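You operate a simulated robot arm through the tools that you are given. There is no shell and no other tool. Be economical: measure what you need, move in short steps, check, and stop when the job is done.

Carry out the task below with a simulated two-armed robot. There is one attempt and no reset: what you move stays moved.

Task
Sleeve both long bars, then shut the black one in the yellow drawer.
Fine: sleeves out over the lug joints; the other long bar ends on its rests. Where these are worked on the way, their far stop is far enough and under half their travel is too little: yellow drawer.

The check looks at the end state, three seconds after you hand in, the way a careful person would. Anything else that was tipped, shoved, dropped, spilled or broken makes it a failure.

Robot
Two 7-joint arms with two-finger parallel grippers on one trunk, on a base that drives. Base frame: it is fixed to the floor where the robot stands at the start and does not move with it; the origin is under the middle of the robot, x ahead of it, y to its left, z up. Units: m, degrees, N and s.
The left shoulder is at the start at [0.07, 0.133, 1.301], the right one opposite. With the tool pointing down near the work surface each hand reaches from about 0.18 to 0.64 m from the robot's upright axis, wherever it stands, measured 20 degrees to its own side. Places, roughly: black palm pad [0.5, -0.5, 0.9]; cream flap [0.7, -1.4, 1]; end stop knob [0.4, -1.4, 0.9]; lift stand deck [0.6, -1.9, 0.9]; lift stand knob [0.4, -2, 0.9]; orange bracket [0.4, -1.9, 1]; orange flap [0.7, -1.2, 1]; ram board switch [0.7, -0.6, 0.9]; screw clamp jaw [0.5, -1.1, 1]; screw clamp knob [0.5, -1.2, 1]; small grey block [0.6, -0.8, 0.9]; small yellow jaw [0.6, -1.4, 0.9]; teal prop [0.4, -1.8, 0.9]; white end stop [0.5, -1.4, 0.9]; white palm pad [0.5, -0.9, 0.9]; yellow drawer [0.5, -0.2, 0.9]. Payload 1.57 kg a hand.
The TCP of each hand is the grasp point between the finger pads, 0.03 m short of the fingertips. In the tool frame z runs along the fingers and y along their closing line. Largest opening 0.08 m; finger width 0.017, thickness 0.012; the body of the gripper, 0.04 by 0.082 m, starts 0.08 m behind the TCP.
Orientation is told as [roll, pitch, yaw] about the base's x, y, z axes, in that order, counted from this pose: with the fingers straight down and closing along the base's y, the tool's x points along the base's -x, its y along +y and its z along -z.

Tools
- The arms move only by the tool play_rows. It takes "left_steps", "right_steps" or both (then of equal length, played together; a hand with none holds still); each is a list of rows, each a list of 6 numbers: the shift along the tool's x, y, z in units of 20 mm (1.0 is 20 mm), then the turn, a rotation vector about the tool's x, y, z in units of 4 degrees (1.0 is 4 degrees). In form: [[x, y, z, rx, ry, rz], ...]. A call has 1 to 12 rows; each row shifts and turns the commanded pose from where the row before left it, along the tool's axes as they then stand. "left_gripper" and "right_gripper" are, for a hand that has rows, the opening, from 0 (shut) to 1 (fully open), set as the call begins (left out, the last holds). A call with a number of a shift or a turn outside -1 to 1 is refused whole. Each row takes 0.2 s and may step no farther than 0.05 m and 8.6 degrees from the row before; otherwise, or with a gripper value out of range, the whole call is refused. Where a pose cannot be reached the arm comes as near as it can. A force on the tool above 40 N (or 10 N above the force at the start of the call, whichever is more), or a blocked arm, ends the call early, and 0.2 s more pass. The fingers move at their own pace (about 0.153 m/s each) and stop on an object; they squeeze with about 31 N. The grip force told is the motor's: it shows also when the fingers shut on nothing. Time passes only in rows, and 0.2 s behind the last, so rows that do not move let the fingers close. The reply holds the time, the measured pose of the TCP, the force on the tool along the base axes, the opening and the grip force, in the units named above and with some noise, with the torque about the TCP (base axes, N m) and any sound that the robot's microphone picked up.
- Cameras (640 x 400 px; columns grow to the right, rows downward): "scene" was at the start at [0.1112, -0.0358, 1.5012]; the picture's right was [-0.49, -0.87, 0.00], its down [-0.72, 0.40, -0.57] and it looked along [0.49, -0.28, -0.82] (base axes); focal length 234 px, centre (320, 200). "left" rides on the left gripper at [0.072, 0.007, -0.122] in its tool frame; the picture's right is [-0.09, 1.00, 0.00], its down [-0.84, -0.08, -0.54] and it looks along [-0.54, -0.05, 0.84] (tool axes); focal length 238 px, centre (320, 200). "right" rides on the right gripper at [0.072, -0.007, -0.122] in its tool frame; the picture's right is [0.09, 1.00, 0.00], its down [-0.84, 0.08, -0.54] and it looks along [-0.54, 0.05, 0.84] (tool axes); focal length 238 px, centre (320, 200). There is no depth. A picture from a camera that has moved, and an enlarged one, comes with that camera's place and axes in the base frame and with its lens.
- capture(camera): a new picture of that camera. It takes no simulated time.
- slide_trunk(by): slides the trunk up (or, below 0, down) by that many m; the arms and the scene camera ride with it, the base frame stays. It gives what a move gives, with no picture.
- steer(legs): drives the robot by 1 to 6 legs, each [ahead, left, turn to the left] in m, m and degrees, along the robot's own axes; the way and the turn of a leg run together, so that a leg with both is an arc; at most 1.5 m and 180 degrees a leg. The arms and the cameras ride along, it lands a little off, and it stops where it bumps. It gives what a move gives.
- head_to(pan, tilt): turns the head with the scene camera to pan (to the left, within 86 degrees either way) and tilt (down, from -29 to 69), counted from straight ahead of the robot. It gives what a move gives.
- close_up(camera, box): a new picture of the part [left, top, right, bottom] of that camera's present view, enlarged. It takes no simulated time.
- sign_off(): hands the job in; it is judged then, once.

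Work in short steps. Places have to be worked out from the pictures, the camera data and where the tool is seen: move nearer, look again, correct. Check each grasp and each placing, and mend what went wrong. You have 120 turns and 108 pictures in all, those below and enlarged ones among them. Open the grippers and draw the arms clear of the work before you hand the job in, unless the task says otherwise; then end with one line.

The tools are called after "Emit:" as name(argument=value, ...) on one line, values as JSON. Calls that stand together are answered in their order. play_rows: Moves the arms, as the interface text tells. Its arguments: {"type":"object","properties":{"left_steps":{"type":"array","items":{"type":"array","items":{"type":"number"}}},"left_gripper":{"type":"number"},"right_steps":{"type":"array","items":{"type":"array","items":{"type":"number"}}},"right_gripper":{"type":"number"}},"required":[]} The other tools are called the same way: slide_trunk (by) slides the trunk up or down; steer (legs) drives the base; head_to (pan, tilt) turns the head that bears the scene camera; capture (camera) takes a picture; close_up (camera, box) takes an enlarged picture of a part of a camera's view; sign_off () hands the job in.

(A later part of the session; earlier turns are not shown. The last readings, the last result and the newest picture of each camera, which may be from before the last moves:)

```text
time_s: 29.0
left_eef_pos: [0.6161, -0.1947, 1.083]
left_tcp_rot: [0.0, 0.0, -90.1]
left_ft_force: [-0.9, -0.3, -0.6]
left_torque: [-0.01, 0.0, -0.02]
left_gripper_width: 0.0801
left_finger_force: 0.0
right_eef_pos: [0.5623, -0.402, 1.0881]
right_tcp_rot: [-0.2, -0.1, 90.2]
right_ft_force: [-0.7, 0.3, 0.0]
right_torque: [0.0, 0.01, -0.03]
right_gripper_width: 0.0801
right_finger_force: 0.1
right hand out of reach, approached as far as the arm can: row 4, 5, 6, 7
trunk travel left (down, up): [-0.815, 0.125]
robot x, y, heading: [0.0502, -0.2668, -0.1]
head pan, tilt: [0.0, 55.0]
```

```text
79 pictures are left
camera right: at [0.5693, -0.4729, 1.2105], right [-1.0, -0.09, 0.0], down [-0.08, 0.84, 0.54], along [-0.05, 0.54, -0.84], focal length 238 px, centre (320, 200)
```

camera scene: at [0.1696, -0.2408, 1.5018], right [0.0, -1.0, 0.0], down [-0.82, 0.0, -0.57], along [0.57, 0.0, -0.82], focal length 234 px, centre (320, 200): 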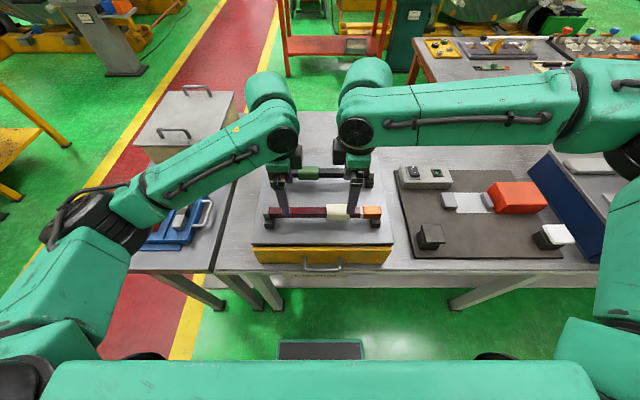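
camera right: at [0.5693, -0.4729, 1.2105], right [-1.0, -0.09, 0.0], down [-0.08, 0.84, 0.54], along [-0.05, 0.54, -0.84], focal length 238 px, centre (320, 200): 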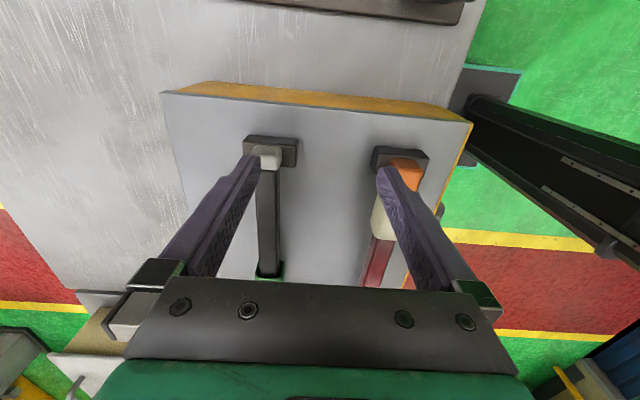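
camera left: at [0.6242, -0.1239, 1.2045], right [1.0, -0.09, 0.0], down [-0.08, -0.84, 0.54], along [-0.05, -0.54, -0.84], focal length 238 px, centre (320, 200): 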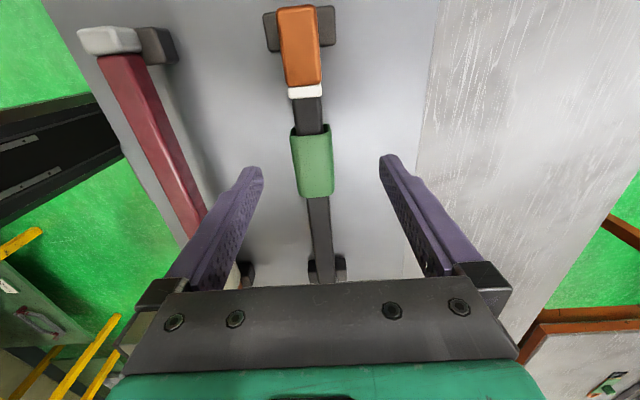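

Left is well placed; the right hand sticks on a joint limit at yaw +90. I draw it outward and turn it to yaw -90 (equivalent grasp).

Emit:
play_rows(right_steps=[[1, 0.5, -0.5, 0, 0, 0], [1, 0.5, -0.5, 0, 0, 0], [1, 0.5, -0.5, 0, 0, 0], [1, 0.5, 0, 0, 0, 0], [0, 0, 0, 0, 0, 1], [0, 0, 0, 0, 0, 1], [0, 0, 0, 0, 0, 1], [0, 0, 0, 0, 0, 1], [0, 0, 0, 0, 0, 1], [0, 0, 0, 0, 0, 1], [0, 0, 0, 0, 0, 1], [0, 0, 0, 0, 0, 1]])

Emit:
play_rows(right_steps=[[0, 0, 0, 0, 0, 1], [0, 0, 0, 0, 0, 1], [0, 0, 0, 0, 0, 1], [0, 0, 0, 0, 0, 1], [0, 0, 0, 0, 0, 1], [0, 0, 0, 0, 0, 1], [0, 0, 0, 0, 0, 1], [0, 0, 0, 0, 0, 1], [0, 0, 0, 0, 0, 1], [0, 0, 0, 0, 0, 1], [0, 0, 0, 0, 0, 1], [0, 0, 0, 0, 0, 1]])

Emit:
play_rows(right_steps=[[0, 0, 0, 0, 0, 1], [0, 0, 0, 0, 0, 1], [0, 0, 0, 0, 0, 1], [0, 0, 0, 0, 0, 1], [0, 0, 0, 0, 0, 1], [0, 0, 0, 0, 0, 1], [0, 0, 0, 0, 0, 1], [0, 0, 0, 0, 0, 1], [0, 0, 0, 0, 0, 1], [0, 0, 0, 0, 0, 1], [0, 0, 0, 0, 0, 1], [0, 0, 0, 0, 0, 1]])

Emit:
play_rows(right_steps=[[0, 0, 0, 0, 0, 1], [0, 0, 0, 0, 0, 1], [0, 0, 0, 0, 0, 1], [0, 0, 0, 0, 0, 1], [0, 0, 0, 0, 0, 1], [0, 0, 0, 0, 0, 1], [0, 0, 0, 0, 0, 1], [0, 0, 0, 0, 0, 1], [0, 0, 0, 0, 0, 1], [0, 0, 0, 0, 0, 1], [0, 0, 0, 0, 0, 1], [0, 0, 0, 0, 0, 1]])

```text
time_s: 31.6
left_eef_pos: [0.6166, -0.1951, 1.0811]
left_tcp_rot: [-0.1, 0.0, -90.0]
left_ft_force: [0.4, -0.2, -0.1]
left_torque: [0.01, -0.03, 0.01]
left_gripper_width: 0.0799
left_finger_force: 0.0
right_eef_pos: [0.5237, -0.4801, 1.1172]
right_tcp_rot: [0.0, -0.1, 58.0]
right_ft_force: [-0.4, 0.9, 0.0]
right_torque: [0.0, 0.02, 0.01]
right_gripper_width: 0.0801
right_finger_force: 0.1
trunk travel left (down, up): [-0.815, 0.125]
robot x, y, heading: [0.0479, -0.2716, 0.1]
head pan, tilt: [0.0, 55.0]
```

```text
time_s: 34.2
left_eef_pos: [0.6166, -0.1959, 1.0819]
left_tcp_rot: [0.0, 0.0, -90.0]
left_ft_force: [-0.1, 0.6, 0.1]
left_torque: [-0.02, -0.02, 0.02]
left_gripper_width: 0.0798
left_finger_force: 0.0
right_eef_pos: [0.5225, -0.482, 1.1165]
right_tcp_rot: [0.1, -0.1, 10.0]
right_ft_force: [-0.7, -0.4, -0.3]
right_torque: [0.0, 0.01, 0.0]
right_gripper_width: 0.0803
right_finger_force: 0.0
trunk travel left (down, up): [-0.815, 0.125]
robot x, y, heading: [0.051, -0.2695, -0.1]
head pan, tilt: [0.0, 55.0]
```

```text
time_s: 36.8
left_eef_pos: [0.6162, -0.1957, 1.0809]
left_tcp_rot: [0.0, 0.1, -90.0]
left_ft_force: [0.5, 0.6, -0.4]
left_torque: [0.01, 0.0, 0.04]
left_gripper_width: 0.0802
left_finger_force: 0.0
right_eef_pos: [0.5231, -0.4814, 1.1171]
right_tcp_rot: [0.2, 0.0, -38.0]
right_ft_force: [0.1, -1.2, 0.4]
right_torque: [-0.02, -0.05, -0.01]
right_gripper_width: 0.08
right_finger_force: 0.1
trunk travel left (down, up): [-0.815, 0.125]
robot x, y, heading: [0.0502, -0.2712, 0.1]
head pan, tilt: [0.0, 55.0]
```

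```text
time_s: 39.4
left_eef_pos: [0.6172, -0.1959, 1.0818]
left_tcp_rot: [0.1, 0.1, -90.0]
left_ft_force: [0.3, -0.2, -0.7]
left_torque: [-0.01, 0.0, -0.01]
left_gripper_width: 0.0798
left_finger_force: 0.1
right_eef_pos: [0.5223, -0.4814, 1.1179]
right_tcp_rot: [0.0, 0.0, -86.2]
right_ft_force: [-0.1, -0.1, -0.3]
right_torque: [0.01, 0.02, 0.0]
right_gripper_width: 0.0799
right_finger_force: 0.1
trunk travel left (down, up): [-0.815, 0.125]
robot x, y, heading: [0.0474, -0.2682, 0.2]
head pan, tilt: [0.0, 55.0]
```

Now move right to [0.617, -0.35, 1.08] with yaw -90.

Emit:
play_rows(right_steps=[[0, 0, 0, 0, 0, 0.95], [0, 0.95, 0, 0, 0, 0], [0, 0.95, 0, 0, 0, 0], [0.9, 0.95, 0, 0, 0, 0], [0.95, 0.95, 0, 0, 0, 0], [0.95, 0.9, 0, 0, 0, 0], [0.95, 0, 0, 0, 0, 0], [0.95, 0, 0.5, 0, 0, 0], [0.95, 0, 0.7, 0, 0, 0], [0.9, 0, 0.7, 0, 0, 0], [0, 0, 0, 0, 0, 0]])

Emit:
capture(camera="right")

Emit:
capture(camera="scene")

```text
time_s: 41.8
left_eef_pos: [0.616, -0.1967, 1.0817]
left_tcp_rot: [0.0, 0.0, -90.0]
left_ft_force: [0.2, 0.1, -0.4]
left_torque: [-0.01, 0.01, 0.0]
left_gripper_width: 0.08
left_finger_force: 0.1
right_eef_pos: [0.5541, -0.3915, 1.0802]
right_tcp_rot: [0.1, 0.2, -89.7]
right_ft_force: [0.6, -0.7, -0.3]
right_torque: [0.04, -0.02, 0.0]
right_gripper_width: 0.08
right_finger_force: 0.1
right hand out of reach, approached as far as the arm can: row 5, 6, 7, 8, 9, 10
trunk travel left (down, up): [-0.815, 0.125]
robot x, y, heading: [0.0476, -0.2708, -0.2]
head pan, tilt: [0.0, 55.0]
```

```text
78 pictures are left
camera right: at [0.5473, -0.3197, 1.2041], right [1.0, 0.1, 0.0], down [0.08, -0.84, 0.54], along [0.05, -0.54, -0.84], focal length 238 px, centre (320, 200)
```

right: 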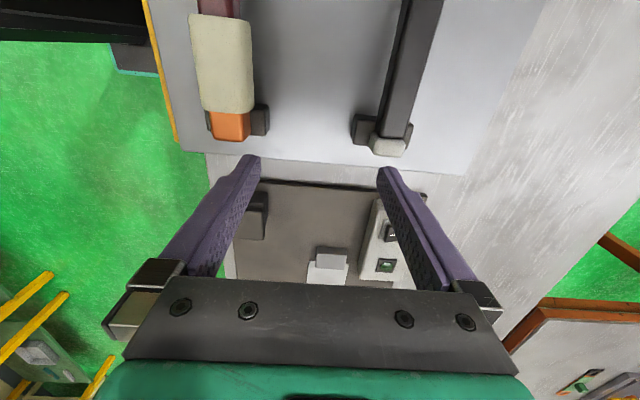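

```text
77 pictures are left
camera scene: at [0.1705, -0.2704, 1.4417], right [0.0, -1.0, 0.0], down [-0.82, 0.0, -0.57], along [0.57, 0.0, -0.82], focal length 234 px, centre (320, 200)
```

scene: 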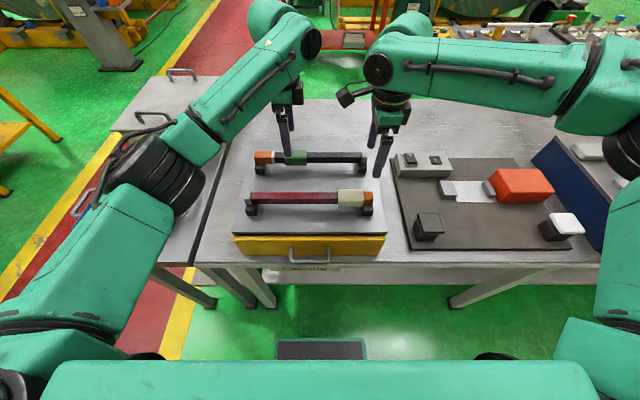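

Right sticks again near the same spot, so it's the arm's geometry. I bring the base 7 cm closer and 6 cm left, so the right hand works on its own side; then realign.

Emit:
steer(legs=[[0.07, 0.06, 0]])

Emit:
play_rows(left_steps=[[-0.8, -1, 0, 0, 0, 0], [-0.8, -1, 0, 0, 0, 0], [-0.8, -1, 0, 0, 0, 0], [-0.4, -0.4, 0, 0, 0, 0], [0, 0, 0, 0, 0, 0]], right_steps=[[-0.5, 0, 0, 0, 0, 0], [-0.5, 0, 0, 0, 0, 0], [0, 0, 0, 0, 0, 0], [0, 0, 0, 0, 0, 0], [0, 0, 0, 0, 0, 0]])

```text
time_s: 42.9
left_eef_pos: [0.6828, -0.1381, 1.0839]
left_tcp_rot: [0.0, 0.1, -90.0]
left_ft_force: [0.3, -0.1, -0.4]
left_torque: [0.01, 0.04, 0.0]
left_gripper_width: 0.0799
left_finger_force: 0.0
right_eef_pos: [0.6218, -0.3349, 1.0826]
right_tcp_rot: [0.2, 0.3, -89.8]
right_ft_force: [-0.4, 0.1, 0.7]
right_torque: [-0.01, 0.0, -0.03]
right_gripper_width: 0.0799
right_finger_force: 0.1
trunk travel left (down, up): [-0.815, 0.125]
robot x, y, heading: [0.119, -0.2105, -0.1]
head pan, tilt: [0.0, 55.0]
```

```text
time_s: 44.1
left_eef_pos: [0.6188, -0.1938, 1.0819]
left_tcp_rot: [0.0, 0.0, -90.0]
left_ft_force: [0.2, -0.3, 0.6]
left_torque: [0.01, -0.02, 0.0]
left_gripper_width: 0.08
left_finger_force: 0.1
right_eef_pos: [0.6228, -0.3524, 1.0811]
right_tcp_rot: [0.2, 0.1, -89.8]
right_ft_force: [-0.8, -0.5, -0.3]
right_torque: [0.0, -0.02, -0.04]
right_gripper_width: 0.0803
right_finger_force: 0.1
trunk travel left (down, up): [-0.815, 0.125]
robot x, y, heading: [0.1181, -0.2086, -0.1]
head pan, tilt: [0.0, 55.0]
```

Both reachable now. Trim the right's x and lower by the trunk 4.5 cm, then check with the cameras.

Emit:
play_rows(right_steps=[[0, -0.25, 0, 0, 0, 0], [0, 0, 0, 0, 0, 0]])

Emit:
slide_trunk(by=-0.045)

Emit:
capture(camera="left")

Emit:
capture(camera="right")

```text
time_s: 44.7
left_eef_pos: [0.6182, -0.1934, 1.0814]
left_tcp_rot: [0.0, 0.1, -90.1]
left_ft_force: [-0.5, -0.2, -0.1]
left_torque: [0.0, 0.02, -0.01]
left_gripper_width: 0.0801
left_finger_force: 0.1
right_eef_pos: [0.6189, -0.3524, 1.08]
right_tcp_rot: [0.1, 0.1, -89.8]
right_ft_force: [-0.7, -0.4, -0.2]
right_torque: [0.01, 0.05, 0.02]
right_gripper_width: 0.0798
right_finger_force: 0.0
trunk travel left (down, up): [-0.815, 0.125]
robot x, y, heading: [0.1159, -0.2144, 0.1]
head pan, tilt: [0.0, 55.0]
```

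```text
time_s: 45.5
left_eef_pos: [0.6186, -0.1924, 1.0362]
left_tcp_rot: [0.0, 0.1, -90.0]
left_ft_force: [-0.8, -0.5, 0.5]
left_torque: [-0.02, -0.02, -0.05]
left_gripper_width: 0.0802
left_finger_force: 0.1
right_eef_pos: [0.6186, -0.3525, 1.0363]
right_tcp_rot: [0.2, 0.2, -89.7]
right_ft_force: [0.3, 0.4, 0.2]
right_torque: [-0.01, 0.01, 0.0]
right_gripper_width: 0.08
right_finger_force: 0.0
trunk travel left (down, up): [-0.77, 0.17]
robot x, y, heading: [0.1176, -0.2108, -0.0]
head pan, tilt: [0.0, 55.0]
```

```text
76 pictures are left
camera left: at [0.626, -0.1218, 1.1596], right [1.0, -0.09, 0.0], down [-0.08, -0.84, 0.54], along [-0.05, -0.54, -0.84], focal length 238 px, centre (320, 200)
```

left: 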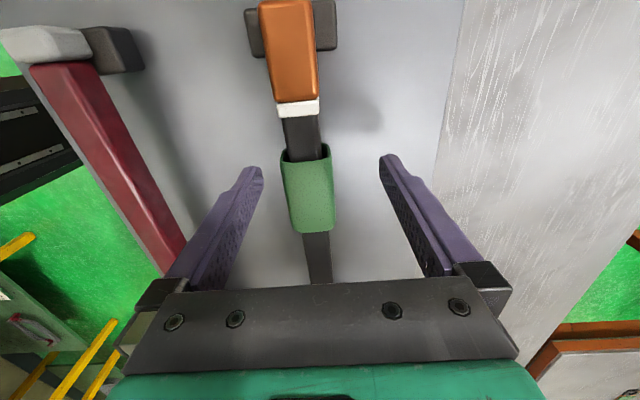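

```text
75 pictures are left
camera right: at [0.6115, -0.2807, 1.1596], right [1.0, 0.1, 0.0], down [0.08, -0.84, 0.54], along [0.06, -0.54, -0.84], focal length 238 px, centre (320, 200)
```

right: 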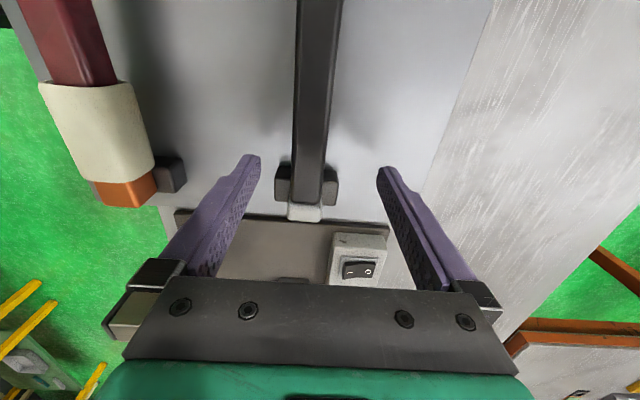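

The bar axis is at x≈0.611 here; shift both by -7.5 mm in x, right also +12 mm in y to stay clear of the rest, then lower.

Emit:
play_rows(left_steps=[[-0.1, -0.2, 0, 0, 0, 0], [-0.1, -0.18, 0, 0, 0, 0], [0, 0, 0, 0, 0, 0]], right_steps=[[0.3, -0.2, 0, 0, 0, 0], [0.3, -0.18, 0, 0, 0, 0], [0, 0, 0, 0, 0, 0]])

Emit:
slide_trunk(by=-0.036)

Emit:
capture(camera="left")

Emit:
capture(camera="right")

```text
time_s: 46.4
left_eef_pos: [0.6114, -0.1975, 1.035]
left_tcp_rot: [0.0, 0.0, -90.0]
left_ft_force: [0.3, -0.2, 0.4]
left_torque: [0.0, 0.03, -0.01]
left_gripper_width: 0.08
left_finger_force: 0.1
right_eef_pos: [0.6102, -0.3416, 1.0354]
right_tcp_rot: [0.2, 0.2, -89.8]
right_ft_force: [1.2, 0.2, -0.3]
right_torque: [-0.02, 0.01, 0.01]
right_gripper_width: 0.0799
right_finger_force: 0.1
trunk travel left (down, up): [-0.77, 0.17]
robot x, y, heading: [0.1184, -0.2103, -0.0]
head pan, tilt: [0.0, 55.0]
```

```text
time_s: 47.1
left_eef_pos: [0.6108, -0.1968, 1.0007]
left_tcp_rot: [0.0, 0.0, -89.9]
left_ft_force: [-0.1, 0.7, -0.9]
left_torque: [0.02, -0.01, -0.03]
left_gripper_width: 0.0801
left_finger_force: 0.1
right_eef_pos: [0.6107, -0.3402, 1.0013]
right_tcp_rot: [0.3, 0.1, -89.8]
right_ft_force: [-0.5, -0.5, 6.1]
right_torque: [-0.06, 0.23, 0.01]
right_gripper_width: 0.0795
right_finger_force: 0.1
trunk travel left (down, up): [-0.734, 0.206]
robot x, y, heading: [0.1177, -0.2093, -0.1]
head pan, tilt: [0.0, 55.0]
```

```text
74 pictures are left
camera left: at [0.6181, -0.126, 1.1238], right [1.0, -0.09, 0.0], down [-0.08, -0.84, 0.54], along [-0.05, -0.54, -0.84], focal length 238 px, centre (320, 200)
```

left: 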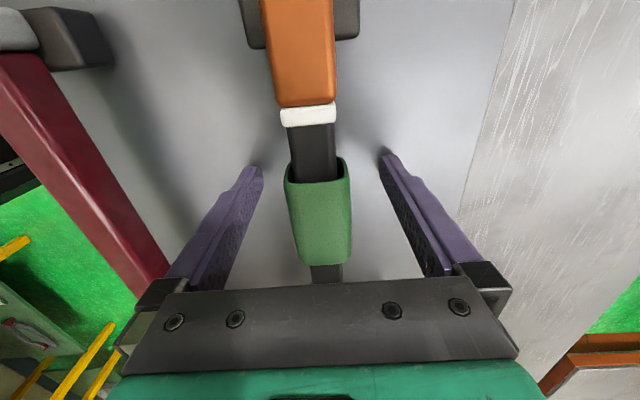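

```text
73 pictures are left
camera right: at [0.6037, -0.2689, 1.1236], right [1.0, 0.1, 0.0], down [0.08, -0.84, 0.54], along [0.06, -0.54, -0.84], focal length 238 px, centre (320, 200)
```

right: 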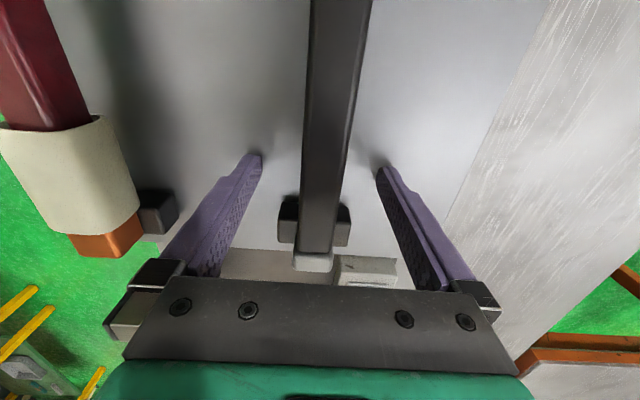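

Right reads 6 N upward; check whether it persists before closing.

Emit:
play_rows(right_steps=[[0, 0, -0.15, 0, 0, 0], [0, 0, 0, 0, 0, 0]], left_steps=[[0, 0, 0, 0, 0, 0], [0, 0, 0, 0, 0, 0]])

Emit:
close_up(camera="scene", box=[230, 80, 430, 220])

```text
time_s: 47.8
left_eef_pos: [0.6108, -0.1964, 1.0016]
left_tcp_rot: [0.0, 0.0, -90.0]
left_ft_force: [0.1, -1.0, 0.2]
left_torque: [-0.01, 0.01, -0.04]
left_gripper_width: 0.0802
left_finger_force: 0.1
right_eef_pos: [0.6114, -0.3408, 1.0019]
right_tcp_rot: [0.2, 0.3, -89.7]
right_ft_force: [0.5, -0.3, -1.3]
right_torque: [0.01, -0.02, -0.01]
right_gripper_width: 0.0798
right_finger_force: 0.0
trunk travel left (down, up): [-0.734, 0.206]
robot x, y, heading: [0.1167, -0.2091, -0.0]
head pan, tilt: [0.0, 55.0]
```

```text
2.86 times, centred on (330, 150) of scene
camera zoom: at [0.2395, -0.211, 1.3607], right [0.0, -1.0, 0.0], down [-0.82, 0.0, -0.57], along [0.57, 0.0, -0.82], focal length 670 px, centre (291, 343)
```

zoom: 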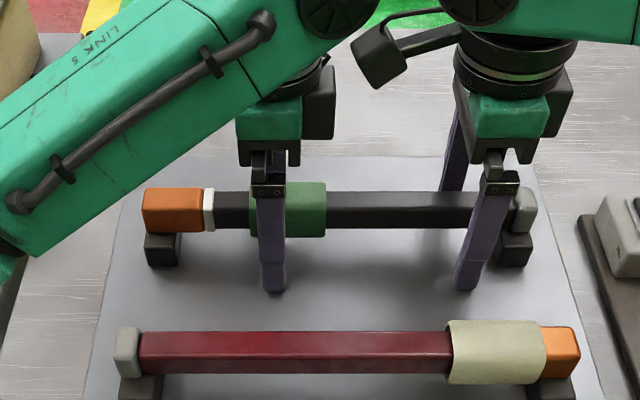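

Contact cleared (tip had just touched the cabinet top). Closing both.

Emit:
play_rows(left_steps=[[0, 0, 0, 0, 0, 0], [0, 0, 0, 0, 0, 0], [0, 0, 0, 0, 0, 0]], right_steps=[[0, 0, 0, 0, 0, 0], [0, 0, 0, 0, 0, 0], [0, 0, 0, 0, 0, 0]], left_gripper=0, right_gripper=0)

Emit:
play_rows(left_steps=[[0.5, 0, 0, 0, 0, 0], [0.5, 0, 0, 0, 0, 0], [0.5, 0, 0, 0, 0, 0], [0.5, 0, 0, 0, 0, 0], [0, 0, 0, 0, 0, 0]], right_steps=[[0, 0, 0, 0, 0, 0], [0, 0, 0, 0, 0, 0], [0, 0, 0, 0, 0, 0], [0, 0, 0, 0, 0, 0], [0, 0, 0, 0, 0, 0]])

Emit:
capture(camera="left")

```text
time_s: 48.5
left_eef_pos: [0.6105, -0.1972, 1.0009]
left_tcp_rot: [0.0, 0.1, -90.1]
left_ft_force: [2.3, 0.5, 0.6]
left_torque: [0.07, -0.08, 0.15]
left_gripper_width: 0.0348
left_finger_force: 30.6
right_eef_pos: [0.6114, -0.3395, 1.0033]
right_tcp_rot: [0.2, 0.2, -89.8]
right_ft_force: [-2.1, 0.8, 1.3]
right_torque: [0.0, 0.1, -0.06]
right_gripper_width: 0.0218
right_finger_force: 31.5
trunk travel left (down, up): [-0.734, 0.206]
robot x, y, heading: [0.1189, -0.2125, -0.0]
head pan, tilt: [0.0, 55.0]
```

```text
time_s: 49.8
left_eef_pos: [0.611, -0.1576, 1.0007]
left_tcp_rot: [0.0, 0.0, -90.0]
left_ft_force: [1.5, -1.3, 0.7]
left_torque: [-0.33, 0.0, 0.06]
left_gripper_width: 0.0346
left_finger_force: 30.6
right_eef_pos: [0.6116, -0.3401, 1.0033]
right_tcp_rot: [0.2, 0.1, -89.7]
right_ft_force: [-0.8, 3.1, -0.2]
right_torque: [0.31, 0.03, -0.02]
right_gripper_width: 0.0218
right_finger_force: 31.4
trunk travel left (down, up): [-0.734, 0.206]
robot x, y, heading: [0.1202, -0.2108, 0.0]
head pan, tilt: [0.0, 55.0]
```

```text
71 pictures are left
camera left: at [0.6186, -0.0861, 1.1234], right [1.0, -0.09, 0.0], down [-0.08, -0.84, 0.54], along [-0.05, -0.54, -0.84], focal length 238 px, centre (320, 200)
```

left: 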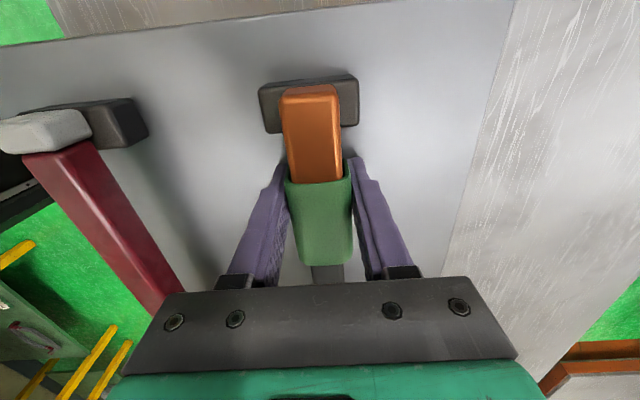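

Works the same. Continue about 20 mm to the stop.

Emit:
play_rows(left_steps=[[0.3, 0, 0, 0, 0, 0], [0.3, 0, 0, 0, 0, 0], [0.2, 0, 0, 0, 0, 0], [0, 0, 0, 0, 0, 0]], right_steps=[[0, 0, 0, 0, 0, 0], [0, 0, 0, 0, 0, 0], [0, 0, 0, 0, 0, 0], [0, 0, 0, 0, 0, 0]])

Emit:
play_rows(left_steps=[[0.15, 0, 0, 0, 0, 0], [0, 0, 0, 0, 0, 0]], right_steps=[[0, 0, 0, 0, 0, 0], [0, 0, 0, 0, 0, 0]])

Emit:
capture(camera="left")

```text
time_s: 50.8
left_eef_pos: [0.611, -0.1427, 1.001]
left_tcp_rot: [-0.1, 0.0, -90.1]
left_ft_force: [-1.5, -6.5, 0.8]
left_torque: [0.37, -0.01, 0.22]
left_gripper_width: 0.0345
left_finger_force: 31.2
right_eef_pos: [0.6108, -0.3397, 1.0017]
right_tcp_rot: [0.2, 0.2, -89.8]
right_ft_force: [0.6, 6.9, -0.3]
right_torque: [-0.32, 0.09, -0.28]
right_gripper_width: 0.0217
right_finger_force: 30.9
trunk travel left (down, up): [-0.734, 0.206]
robot x, y, heading: [0.1149, -0.21, 0.3]
head pan, tilt: [0.0, 55.0]
```

```text
time_s: 51.4
left_eef_pos: [0.6102, -0.1404, 1.0005]
left_tcp_rot: [0.0, -0.2, -90.3]
left_ft_force: [0.0, -25.9, 0.0]
left_torque: [0.25, -0.03, 0.28]
left_gripper_width: 0.0346
left_finger_force: 30.9
right_eef_pos: [0.6112, -0.3393, 1.0025]
right_tcp_rot: [0.3, 0.4, -89.7]
right_ft_force: [-0.7, 22.5, 0.6]
right_torque: [-0.63, 0.07, -0.27]
right_gripper_width: 0.0217
right_finger_force: 31.1
trunk travel left (down, up): [-0.734, 0.206]
robot x, y, heading: [0.117, -0.2123, 0.1]
head pan, tilt: [0.0, 55.0]
```

```text
70 pictures are left
camera left: at [0.6189, -0.0694, 1.1232], right [1.0, -0.1, 0.0], down [-0.08, -0.83, 0.55], along [-0.05, -0.54, -0.84], focal length 238 px, centre (320, 200)
```

left: 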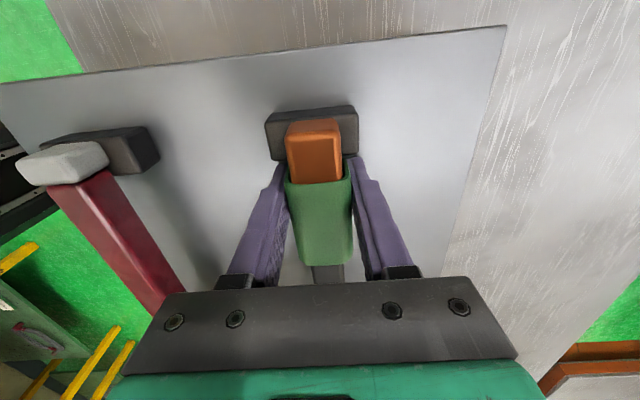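

Sleeve is at its stop, centered on the black bar's joint. Ease off, release both and rise.

Emit:
play_rows(left_steps=[[-0.12, 0, 0, 0, 0, 0], [0, 0, 0, 0, 0, 0]], right_steps=[[0, 0, 0, 0, 0, 0], [0, 0, 0, 0, 0, 0]])

Emit:
play_rows(left_steps=[[0, 0, 0, 0, 0, 0], [0, 0, 0, 0, 0, 0]], right_steps=[[0, 0, 0, 0, 0, 0], [0, 0, 0, 0, 0, 0]], left_gripper=1)

Emit:
play_rows(left_steps=[[0, 0, 0, 0, 0, 0], [0, 0, 0, 0, 0, 0], [0, 0, -1, 0, 0, 0], [0, 0, -1, 0, 0, 0], [0, 0, -1, 0, 0, 0]], right_steps=[[0, 0, 0, 0, 0, 0], [0, 0, 0, 0, 0, 0], [0, 0, -1, 0, 0, 0], [0, 0, -1, 0, 0, 0], [0, 0, -1, 0, 0, 0]], right_gripper=1)

Emit:
steer(legs=[[0, -0.11, 0]])

Emit:
capture(camera="left")

```text
time_s: 52.0
left_eef_pos: [0.6108, -0.1408, 1.0]
left_tcp_rot: [-0.1, -0.1, -90.1]
left_ft_force: [-1.6, -18.8, 0.6]
left_torque: [-0.54, -0.03, 0.06]
left_gripper_width: 0.0347
left_finger_force: 31.0
right_eef_pos: [0.6109, -0.3404, 1.0035]
right_tcp_rot: [0.2, 0.3, -89.8]
right_ft_force: [0.6, 19.7, 0.0]
right_torque: [0.59, 0.06, -0.2]
right_gripper_width: 0.0218
right_finger_force: 30.8
trunk travel left (down, up): [-0.734, 0.206]
robot x, y, heading: [0.1183, -0.2102, -0.0]
head pan, tilt: [0.0, 55.0]
```

```text
time_s: 52.5
left_eef_pos: [0.6105, -0.1402, 1.0006]
left_tcp_rot: [0.0, 0.0, -90.0]
left_ft_force: [-0.3, -0.3, -0.3]
left_torque: [0.0, -0.02, 0.01]
left_gripper_width: 0.08
left_finger_force: 0.0
right_eef_pos: [0.6099, -0.3411, 1.0022]
right_tcp_rot: [0.2, 0.1, -89.7]
right_ft_force: [-1.2, -2.7, 3.7]
right_torque: [-0.75, 0.05, 0.08]
right_gripper_width: 0.0219
right_finger_force: 31.1
trunk travel left (down, up): [-0.734, 0.206]
robot x, y, heading: [0.1178, -0.2085, -0.0]
head pan, tilt: [0.0, 55.0]
```

```text
time_s: 53.8
left_eef_pos: [0.6111, -0.1411, 1.0607]
left_tcp_rot: [0.0, -0.1, -90.1]
left_ft_force: [0.8, -0.8, -1.0]
left_torque: [0.0, 0.01, 0.0]
left_gripper_width: 0.0801
left_finger_force: 0.0
right_eef_pos: [0.6113, -0.341, 1.0639]
right_tcp_rot: [0.2, 0.2, -89.8]
right_ft_force: [0.6, -0.4, 1.0]
right_torque: [0.0, -0.04, -0.04]
right_gripper_width: 0.08
right_finger_force: 0.1
trunk travel left (down, up): [-0.734, 0.206]
robot x, y, heading: [0.1178, -0.2101, -0.1]
head pan, tilt: [0.0, 55.0]
```

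```text
time_s: 54.9
left_eef_pos: [0.6107, -0.2488, 1.0595]
left_tcp_rot: [0.0, 0.0, -90.0]
left_ft_force: [-0.6, 0.5, -0.5]
left_torque: [-0.01, 0.0, 0.02]
left_gripper_width: 0.0799
left_finger_force: 0.1
right_eef_pos: [0.61, -0.448, 1.063]
right_tcp_rot: [0.2, 0.0, -89.9]
right_ft_force: [-0.3, -0.4, -0.1]
right_torque: [-0.02, 0.0, 0.01]
right_gripper_width: 0.08
right_finger_force: 0.1
trunk travel left (down, up): [-0.734, 0.206]
robot x, y, heading: [0.1176, -0.3169, -0.2]
head pan, tilt: [0.0, 55.0]
```

```text
69 pictures are left
camera left: at [0.6185, -0.1774, 1.1834], right [1.0, -0.09, 0.0], down [-0.08, -0.84, 0.54], along [-0.05, -0.54, -0.84], focal length 238 px, centre (320, 200)
```

left: 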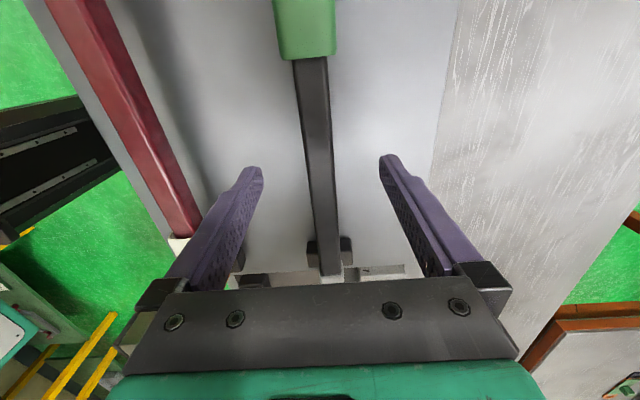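

Left moves to y≈-0.235 and down to z≈1.013 (shallower grip for the drawer), then closes; the right rises out of the way.

Emit:
play_rows(left_steps=[[0.35, 0, 0.6, 0, 0, 0], [0.35, 0, 0.6, 0, 0, 0], [0, 0, 0.6, 0, 0, 0], [0, 0, 0.53, 0, 0, 0], [0, 0, 0, 0, 0, 0]], right_steps=[[0, 0, -1, 0, 0, 0], [0, 0, -1, 0, 0, 0], [0, 0, -1, 0, 0, 0], [0, 0, -1, 0, 0, 0], [0, 0, 0, 0, 0, 0]])

Emit:
play_rows(left_steps=[[0, 0, 0, 0, 0, 0], [0, 0, 0, 0, 0, 0], [0, 0, 0, 0, 0, 0]], left_gripper=0)

Emit:
play_rows(left_steps=[[0, 0, -0.5, 0, 0, 0], [0, 0, -0.5, 0, 0, 0], [0, 0, 0, 0, 0, 0]])

Emit:
close_up(camera="scene", box=[220, 60, 440, 220])

```text
time_s: 56.1
left_eef_pos: [0.6109, -0.2363, 1.013]
left_tcp_rot: [0.1, 0.0, -90.0]
left_ft_force: [0.7, 0.3, 1.2]
left_torque: [0.01, 0.0, 0.01]
left_gripper_width: 0.0799
left_finger_force: 0.0
right_eef_pos: [0.6099, -0.4564, 1.1433]
right_tcp_rot: [0.2, 0.2, -89.8]
right_ft_force: [0.6, -0.3, 0.0]
right_torque: [0.01, -0.03, -0.01]
right_gripper_width: 0.08
right_finger_force: 0.2
right hand out of reach, approached as far as the arm can: row 4
trunk travel left (down, up): [-0.734, 0.206]
robot x, y, heading: [0.1218, -0.3189, -0.3]
head pan, tilt: [0.0, 55.0]
```

```text
time_s: 56.9
left_eef_pos: [0.6107, -0.2357, 1.0133]
left_tcp_rot: [0.0, 0.0, -90.0]
left_ft_force: [-0.6, -0.3, 0.1]
left_torque: [0.05, -0.05, 0.08]
left_gripper_width: 0.0216
left_finger_force: 30.7
right_eef_pos: [0.61, -0.4565, 1.1436]
right_tcp_rot: [0.3, 0.2, -89.7]
right_ft_force: [0.0, 0.5, 0.4]
right_torque: [0.0, 0.01, -0.01]
right_gripper_width: 0.0801
right_finger_force: 0.0
trunk travel left (down, up): [-0.734, 0.206]
robot x, y, heading: [0.1164, -0.3214, -0.1]
head pan, tilt: [0.0, 55.0]
```

```text
time_s: 57.7
left_eef_pos: [0.612, -0.2359, 1.0341]
left_tcp_rot: [-0.1, -0.1, -90.0]
left_ft_force: [0.3, -0.7, -3.0]
left_torque: [0.0, 0.0, -0.03]
left_gripper_width: 0.0219
left_finger_force: 31.2
right_eef_pos: [0.611, -0.4554, 1.1429]
right_tcp_rot: [0.2, 0.2, -89.8]
right_ft_force: [0.1, -1.0, -0.3]
right_torque: [0.01, 0.0, 0.0]
right_gripper_width: 0.0798
right_finger_force: 0.1
trunk travel left (down, up): [-0.734, 0.206]
robot x, y, heading: [0.1165, -0.3203, -0.2]
head pan, tilt: [0.0, 55.0]
```

```text
2.50 times, centred on (330, 140) of scene
camera zoom: at [0.2403, -0.3193, 1.3606], right [0.0, -1.0, 0.0], down [-0.82, 0.0, -0.57], along [0.57, 0.0, -0.82], focal length 586 px, centre (295, 350)
```

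zoom: 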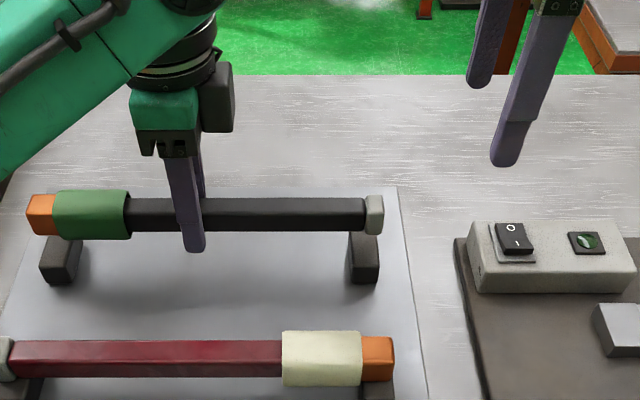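

Black bar is held level (about 3 N), sleeve still over the joint. Raise it, move the right hand outward, then back off and shift left in front of the drawer.

Emit:
play_rows(left_steps=[[0, 0, -1, 0, 0, 0], [0, 0, -1, 0, 0, 0], [0, 0, -1, 0, 0, 0], [0, 0, -1, 0, 0, 0], [0, 0, -1, 0, 0, 0], [0, 0, 0, 0, 0, 0]], right_steps=[[-1, 0, 0, 0, 0, 0], [-1, 0, 0, 0, 0, 0], [-1, 0, 0, 0, 0, 0], [-1, 0, 0, 0, 0, 0], [0, 0, 0, 0, 0, 0], [0, 0, 0, 0, 0, 0]])

Emit:
steer(legs=[[-0.32, 0, 0], [0, 0.22, 0]])

Emit:
capture(camera="scene")

Emit:
capture(camera="right")

```text
time_s: 59.1
left_eef_pos: [0.6122, -0.2351, 1.1345]
left_tcp_rot: [-0.1, 0.1, -90.0]
left_ft_force: [0.0, 0.1, -3.0]
left_torque: [-0.02, 0.04, -0.01]
left_gripper_width: 0.0219
left_finger_force: 30.2
right_eef_pos: [0.6122, -0.5349, 1.1429]
right_tcp_rot: [0.2, 0.2, -89.9]
right_ft_force: [-0.2, 0.0, -0.5]
right_torque: [0.0, 0.04, 0.01]
right_gripper_width: 0.0802
right_finger_force: 0.1
trunk travel left (down, up): [-0.734, 0.206]
robot x, y, heading: [0.1213, -0.3189, -0.3]
head pan, tilt: [0.0, 55.0]
```

```text
time_s: 62.6
left_eef_pos: [0.2901, -0.0199, 1.135]
left_tcp_rot: [-0.2, 0.2, -89.9]
left_ft_force: [0.4, 0.6, -3.2]
left_torque: [0.04, 0.01, -0.03]
left_gripper_width: 0.0217
left_finger_force: 30.7
right_eef_pos: [0.2897, -0.3192, 1.1431]
right_tcp_rot: [0.2, 0.3, -89.9]
right_ft_force: [-0.1, -0.7, 0.0]
right_torque: [0.0, 0.03, 0.04]
right_gripper_width: 0.08
right_finger_force: 0.1
trunk travel left (down, up): [-0.734, 0.206]
robot x, y, heading: [-0.2033, -0.1006, 0.0]
head pan, tilt: [0.0, 55.0]
```

```text
67 pictures are left
camera scene: at [-0.0817, -0.1036, 1.3607], right [0.0, -1.0, 0.0], down [-0.82, 0.0, -0.57], along [0.57, 0.0, -0.82], focal length 234 px, centre (320, 200)
```

scene: 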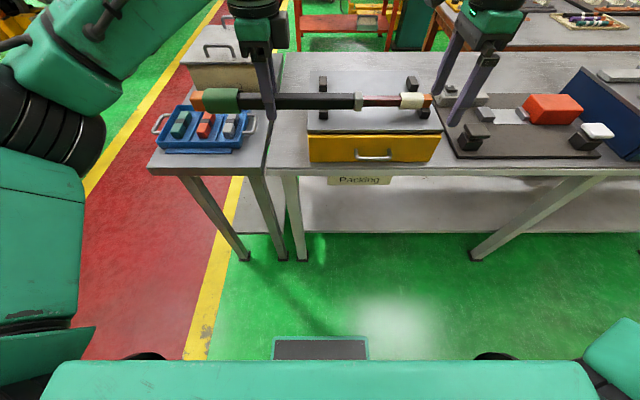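

```text
66 pictures are left
camera right: at [0.2832, -0.2479, 1.2657], right [1.0, 0.1, 0.0], down [0.08, -0.84, 0.54], along [0.05, -0.54, -0.84], focal length 238 px, centre (320, 200)
```

right: 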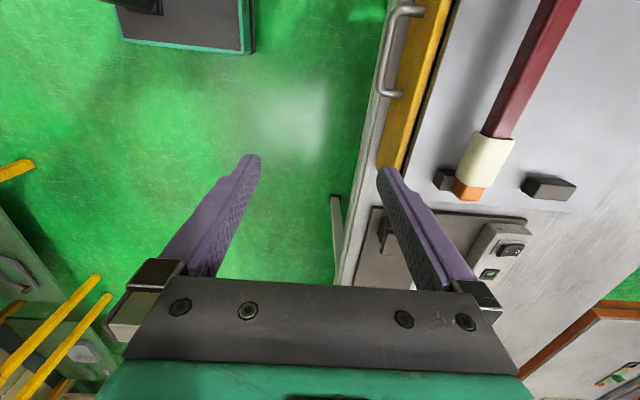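

Handle triangulates to about [0.36, -0.245, 0.933]. I shift the held bar further left and the base slightly forward/left, to keep the right hand in range.

Emit:
play_rows(left_steps=[[1, 0, 0, 0, 0, 0], [1, 0, 0, 0, 0, 0], [1, 0, 0, 0, 0, 0], [1, 0, 0, 0, 0, 0], [1, 0, 0, 0, 0, 0], [1, 0, 0, 0, 0, 0]])

Emit:
steer(legs=[[0.06, 0.03, 0]])

Emit:
play_rows(right_steps=[[0.5, 0.1, 1, 0, 0, 0], [0.5, 0.1, 1, 0, 0, 0], [0.5, 0.1, 1, 0, 0, 0], [0.5, 0.1, 0.5, 0, 0, 0], [0.4, 0.1, 0, 0, 0, 0], [0, 0, 0, 0, 0, 0]])

Emit:
capture(camera="right")

Emit:
close_up(camera="scene", box=[270, 60, 490, 220])

```text
time_s: 64.0
left_eef_pos: [0.2885, 0.1027, 1.1339]
left_tcp_rot: [-0.1, 0.0, -90.0]
left_ft_force: [0.2, 0.2, -3.6]
left_torque: [-0.03, 0.04, 0.0]
left_gripper_width: 0.0216
left_finger_force: 31.0
right_eef_pos: [0.2887, -0.3168, 1.1424]
right_tcp_rot: [0.2, 0.0, -89.8]
right_ft_force: [0.5, -0.4, -0.4]
right_torque: [-0.03, -0.01, 0.04]
right_gripper_width: 0.0798
right_finger_force: 0.0
trunk travel left (down, up): [-0.734, 0.206]
robot x, y, heading: [-0.2005, -0.0973, 0.1]
head pan, tilt: [0.0, 55.0]
```

```text
time_s: 65.0
left_eef_pos: [0.3444, 0.1296, 1.1361]
left_tcp_rot: [0.2, 0.1, -90.1]
left_ft_force: [-0.3, 0.3, -2.4]
left_torque: [0.02, -0.01, 0.0]
left_gripper_width: 0.0217
left_finger_force: 30.8
right_eef_pos: [0.3439, -0.29, 1.1446]
right_tcp_rot: [0.4, 0.2, -89.7]
right_ft_force: [0.3, 0.0, -0.2]
right_torque: [-0.02, -0.07, 0.04]
right_gripper_width: 0.0801
right_finger_force: 0.1
trunk travel left (down, up): [-0.734, 0.206]
robot x, y, heading: [-0.1449, -0.072, -0.0]
head pan, tilt: [0.0, 55.0]
```

```text
time_s: 66.4
left_eef_pos: [0.3494, 0.1317, 1.133]
left_tcp_rot: [-0.1, 0.0, -90.1]
left_ft_force: [0.8, -0.3, -3.7]
left_torque: [-0.01, 0.02, 0.04]
left_gripper_width: 0.0219
left_finger_force: 30.9
right_eef_pos: [0.3591, -0.2377, 1.0721]
right_tcp_rot: [0.2, 0.2, -89.8]
right_ft_force: [0.2, 0.3, -0.2]
right_torque: [0.0, 0.01, -0.01]
right_gripper_width: 0.0799
right_finger_force: 0.1
trunk travel left (down, up): [-0.734, 0.206]
robot x, y, heading: [-0.1459, -0.0753, -0.2]
head pan, tilt: [0.0, 55.0]
```

```text
65 pictures are left
camera right: at [0.3528, -0.1679, 1.196], right [1.0, 0.1, 0.0], down [0.08, -0.84, 0.54], along [0.05, -0.54, -0.84], focal length 238 px, centre (320, 200)
```

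right: 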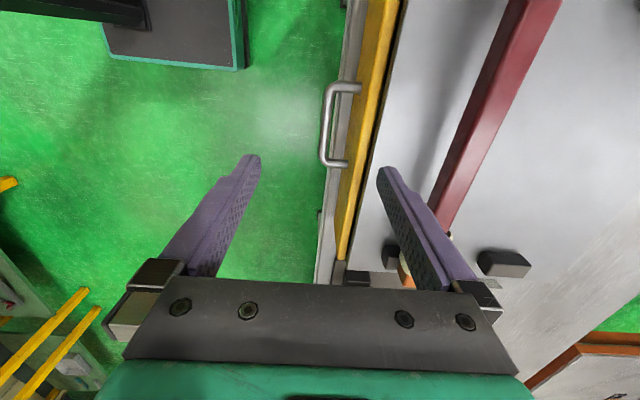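

```text
2.50 times, centred on (380, 140) of scene
camera zoom: at [-0.0223, -0.0714, 1.3606], right [0.0, -1.0, 0.0], down [-0.82, 0.0, -0.57], along [0.57, 0.0, -0.82], focal length 586 px, centre (170, 350)
```

zoom: 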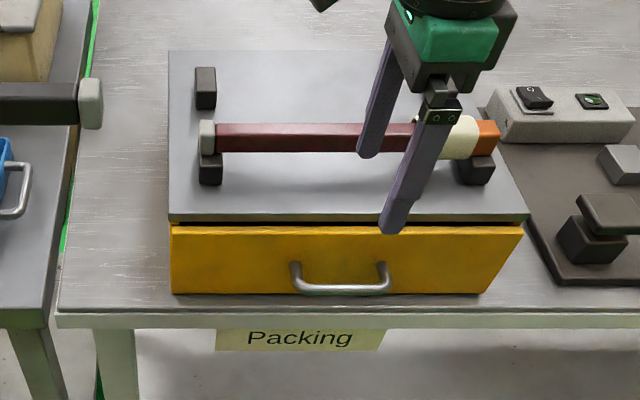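

Handle bar refined to [0.368,-0.244,0.91], with the drawer front at x≈0.399. Narrow the right gripper to ~26 mm and descend above the handle to check alignment.

Emit:
play_rows(right_steps=[[-0.15, 0.2, 0.5, 0, 0, 0], [-0.15, 0.25, 0.8, 0, 0, 0], [0, 0, 0.9, 0, 0, 0], [0, 0, 0.9, 0, 0, 0], [0, 0, 0.9, 0, 0, 0], [0, 0, 0, 0, 0, 0]], right_gripper=0.325)

Emit:
capture(camera="right")

Emit:
close_up(camera="scene", box=[310, 90, 430, 190])

```text
time_s: 67.8
left_eef_pos: [0.3485, 0.1321, 1.1338]
left_tcp_rot: [0.0, 0.0, -90.0]
left_ft_force: [0.5, -0.7, -3.5]
left_torque: [0.02, 0.01, -0.01]
left_gripper_width: 0.0213
left_finger_force: 31.5
right_eef_pos: [0.3683, -0.2458, 0.9931]
right_tcp_rot: [0.2, 0.3, -89.8]
right_ft_force: [-0.7, -0.2, 0.1]
right_torque: [0.01, 0.02, -0.02]
right_gripper_width: 0.0262
right_finger_force: 0.0
trunk travel left (down, up): [-0.734, 0.206]
robot x, y, heading: [-0.1433, -0.0715, 0.1]
head pan, tilt: [0.0, 55.0]
```

```text
63 pictures are left
camera right: at [0.3614, -0.174, 1.1161], right [1.0, 0.1, 0.0], down [0.08, -0.84, 0.54], along [0.05, -0.54, -0.84], focal length 238 px, centre (320, 200)
```

right: 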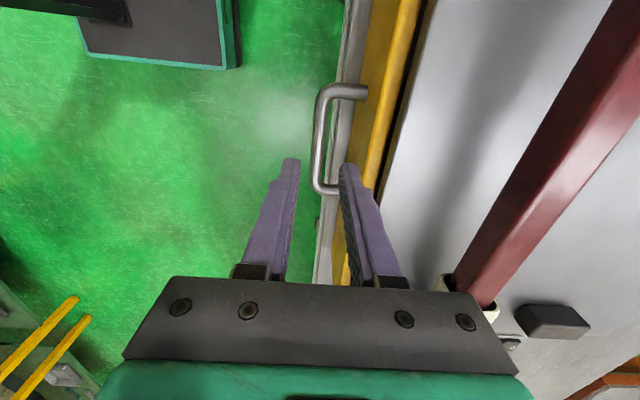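

```text
4.00 times, centred on (370, 140) of scene
camera zoom: at [-0.0229, -0.0714, 1.3607], right [0.0, -1.0, 0.0], down [-0.82, 0.0, -0.57], along [0.57, 0.0, -0.82], focal length 938 px, centre (120, 440)
```

zoom: 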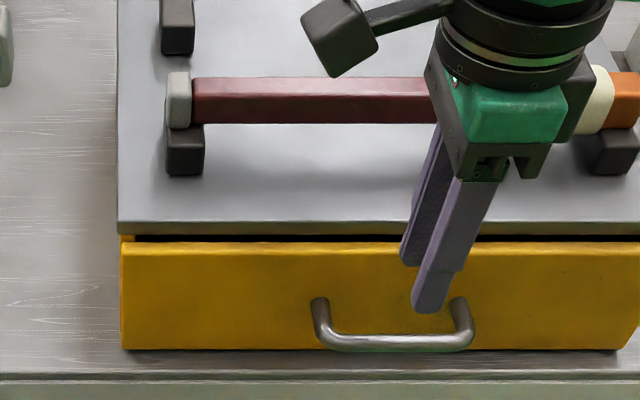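

Alignment is good (bar x≈0.366, far finger in the gap). Descend onto the handle.

Emit:
play_rows(right_steps=[[0, 0, 0.8, 0, 0, 0], [0, 0, 0.8, 0, 0, 0], [0, 0, 0.8, 0, 0, 0], [0, 0, 0.8, 0, 0, 0], [0, 0, 0.8, 0, 0, 0], [0, 0, 0, 0, 0, 0]])

Emit:
capture(camera="right")

Emit:
close_up(camera="scene", box=[310, 90, 430, 190])

```text
time_s: 69.2
left_eef_pos: [0.3489, 0.1319, 1.1333]
left_tcp_rot: [0.1, 0.1, -90.2]
left_ft_force: [-0.4, -0.8, -3.2]
left_torque: [0.01, 0.03, -0.02]
left_gripper_width: 0.0222
left_finger_force: 30.9
right_eef_pos: [0.3678, -0.244, 0.913]
right_tcp_rot: [0.1, 0.2, -89.8]
right_ft_force: [0.3, -0.5, -0.3]
right_torque: [0.0, -0.04, 0.0]
right_gripper_width: 0.0259
right_finger_force: 0.0
trunk travel left (down, up): [-0.734, 0.206]
robot x, y, heading: [-0.1427, -0.0696, 0.1]
head pan, tilt: [0.0, 55.0]
```

```text
61 pictures are left
camera right: at [0.362, -0.173, 1.0366], right [1.0, 0.1, 0.0], down [0.08, -0.84, 0.54], along [0.05, -0.54, -0.84], focal length 238 px, centre (320, 200)
```

right: 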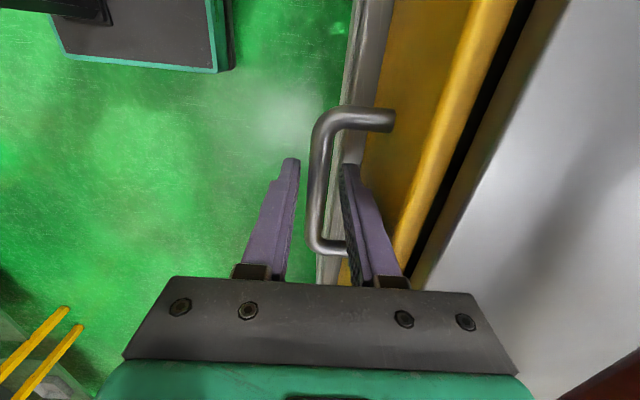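

```text
4.00 times, centred on (370, 140) of scene
camera zoom: at [-0.0229, -0.0715, 1.3607], right [0.0, -1.0, 0.0], down [-0.82, 0.0, -0.57], along [0.57, 0.0, -0.82], focal length 938 px, centre (120, 440)
```

zoom: 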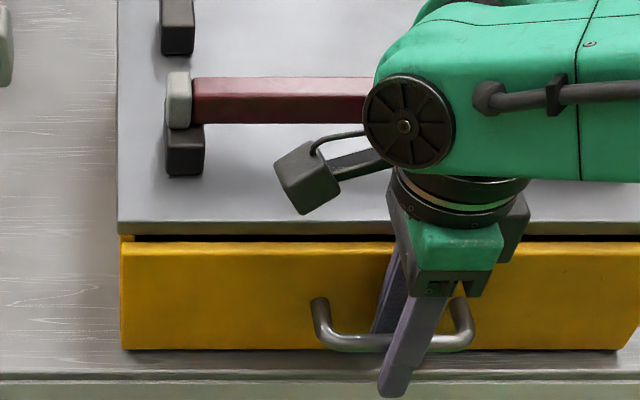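

Fingers straddle the handle. Close, then pull the drawer in -x.

Emit:
play_rows(right_steps=[[0, 0, 0, 0, 0, 0], [0, 0, 0, 0, 0, 0]], right_gripper=0)

Emit:
play_rows(right_steps=[[0, -0.5, 0, 0, 0, 0], [0, -0.5, 0, 0, 0, 0], [0, -0.5, 0, 0, 0, 0], [0, -0.5, 0, 0, 0, 0], [0, -0.5, 0, 0, 0, 0], [0, -0.5, 0, 0, 0, 0], [0, 0, 0, 0, 0, 0]])

Emit:
capture(camera="right")

```text
time_s: 69.8
left_eef_pos: [0.3486, 0.1329, 1.1332]
left_tcp_rot: [-0.1, 0.0, -90.1]
left_ft_force: [-0.2, 0.1, -3.8]
left_torque: [0.01, -0.03, 0.0]
left_gripper_width: 0.0217
left_finger_force: 31.0
right_eef_pos: [0.3671, -0.2445, 0.9139]
right_tcp_rot: [0.1, 0.3, -89.8]
right_ft_force: [-4.4, 1.0, -2.7]
right_torque: [-0.04, 0.02, 0.4]
right_gripper_width: 0.0116
right_finger_force: 28.8
trunk travel left (down, up): [-0.734, 0.206]
robot x, y, heading: [-0.1457, -0.0686, 0.2]
head pan, tilt: [0.0, 55.0]
```

```text
time_s: 71.4
left_eef_pos: [0.348, 0.132, 1.1335]
left_tcp_rot: [0.0, 0.0, -90.1]
left_ft_force: [-0.1, -0.7, -2.5]
left_torque: [0.02, -0.03, -0.01]
left_gripper_width: 0.0218
left_finger_force: 30.6
right_eef_pos: [0.3088, -0.244, 0.9136]
right_tcp_rot: [0.3, 0.2, -89.8]
right_ft_force: [-0.7, 0.9, 3.2]
right_torque: [0.08, 0.02, 0.4]
right_gripper_width: 0.0118
right_finger_force: 29.2
trunk travel left (down, up): [-0.734, 0.206]
robot x, y, heading: [-0.1472, -0.0703, 0.1]
head pan, tilt: [0.0, 55.0]
```

```text
59 pictures are left
camera right: at [0.3013, -0.1729, 1.0366], right [1.0, 0.1, 0.0], down [0.08, -0.84, 0.54], along [0.05, -0.54, -0.84], focal length 238 px, centre (320, 200)
```

right: 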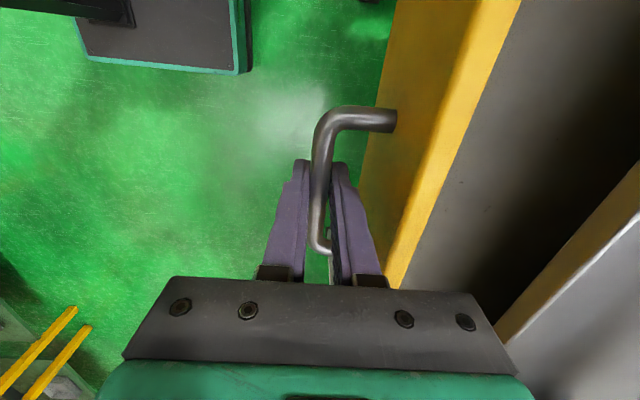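

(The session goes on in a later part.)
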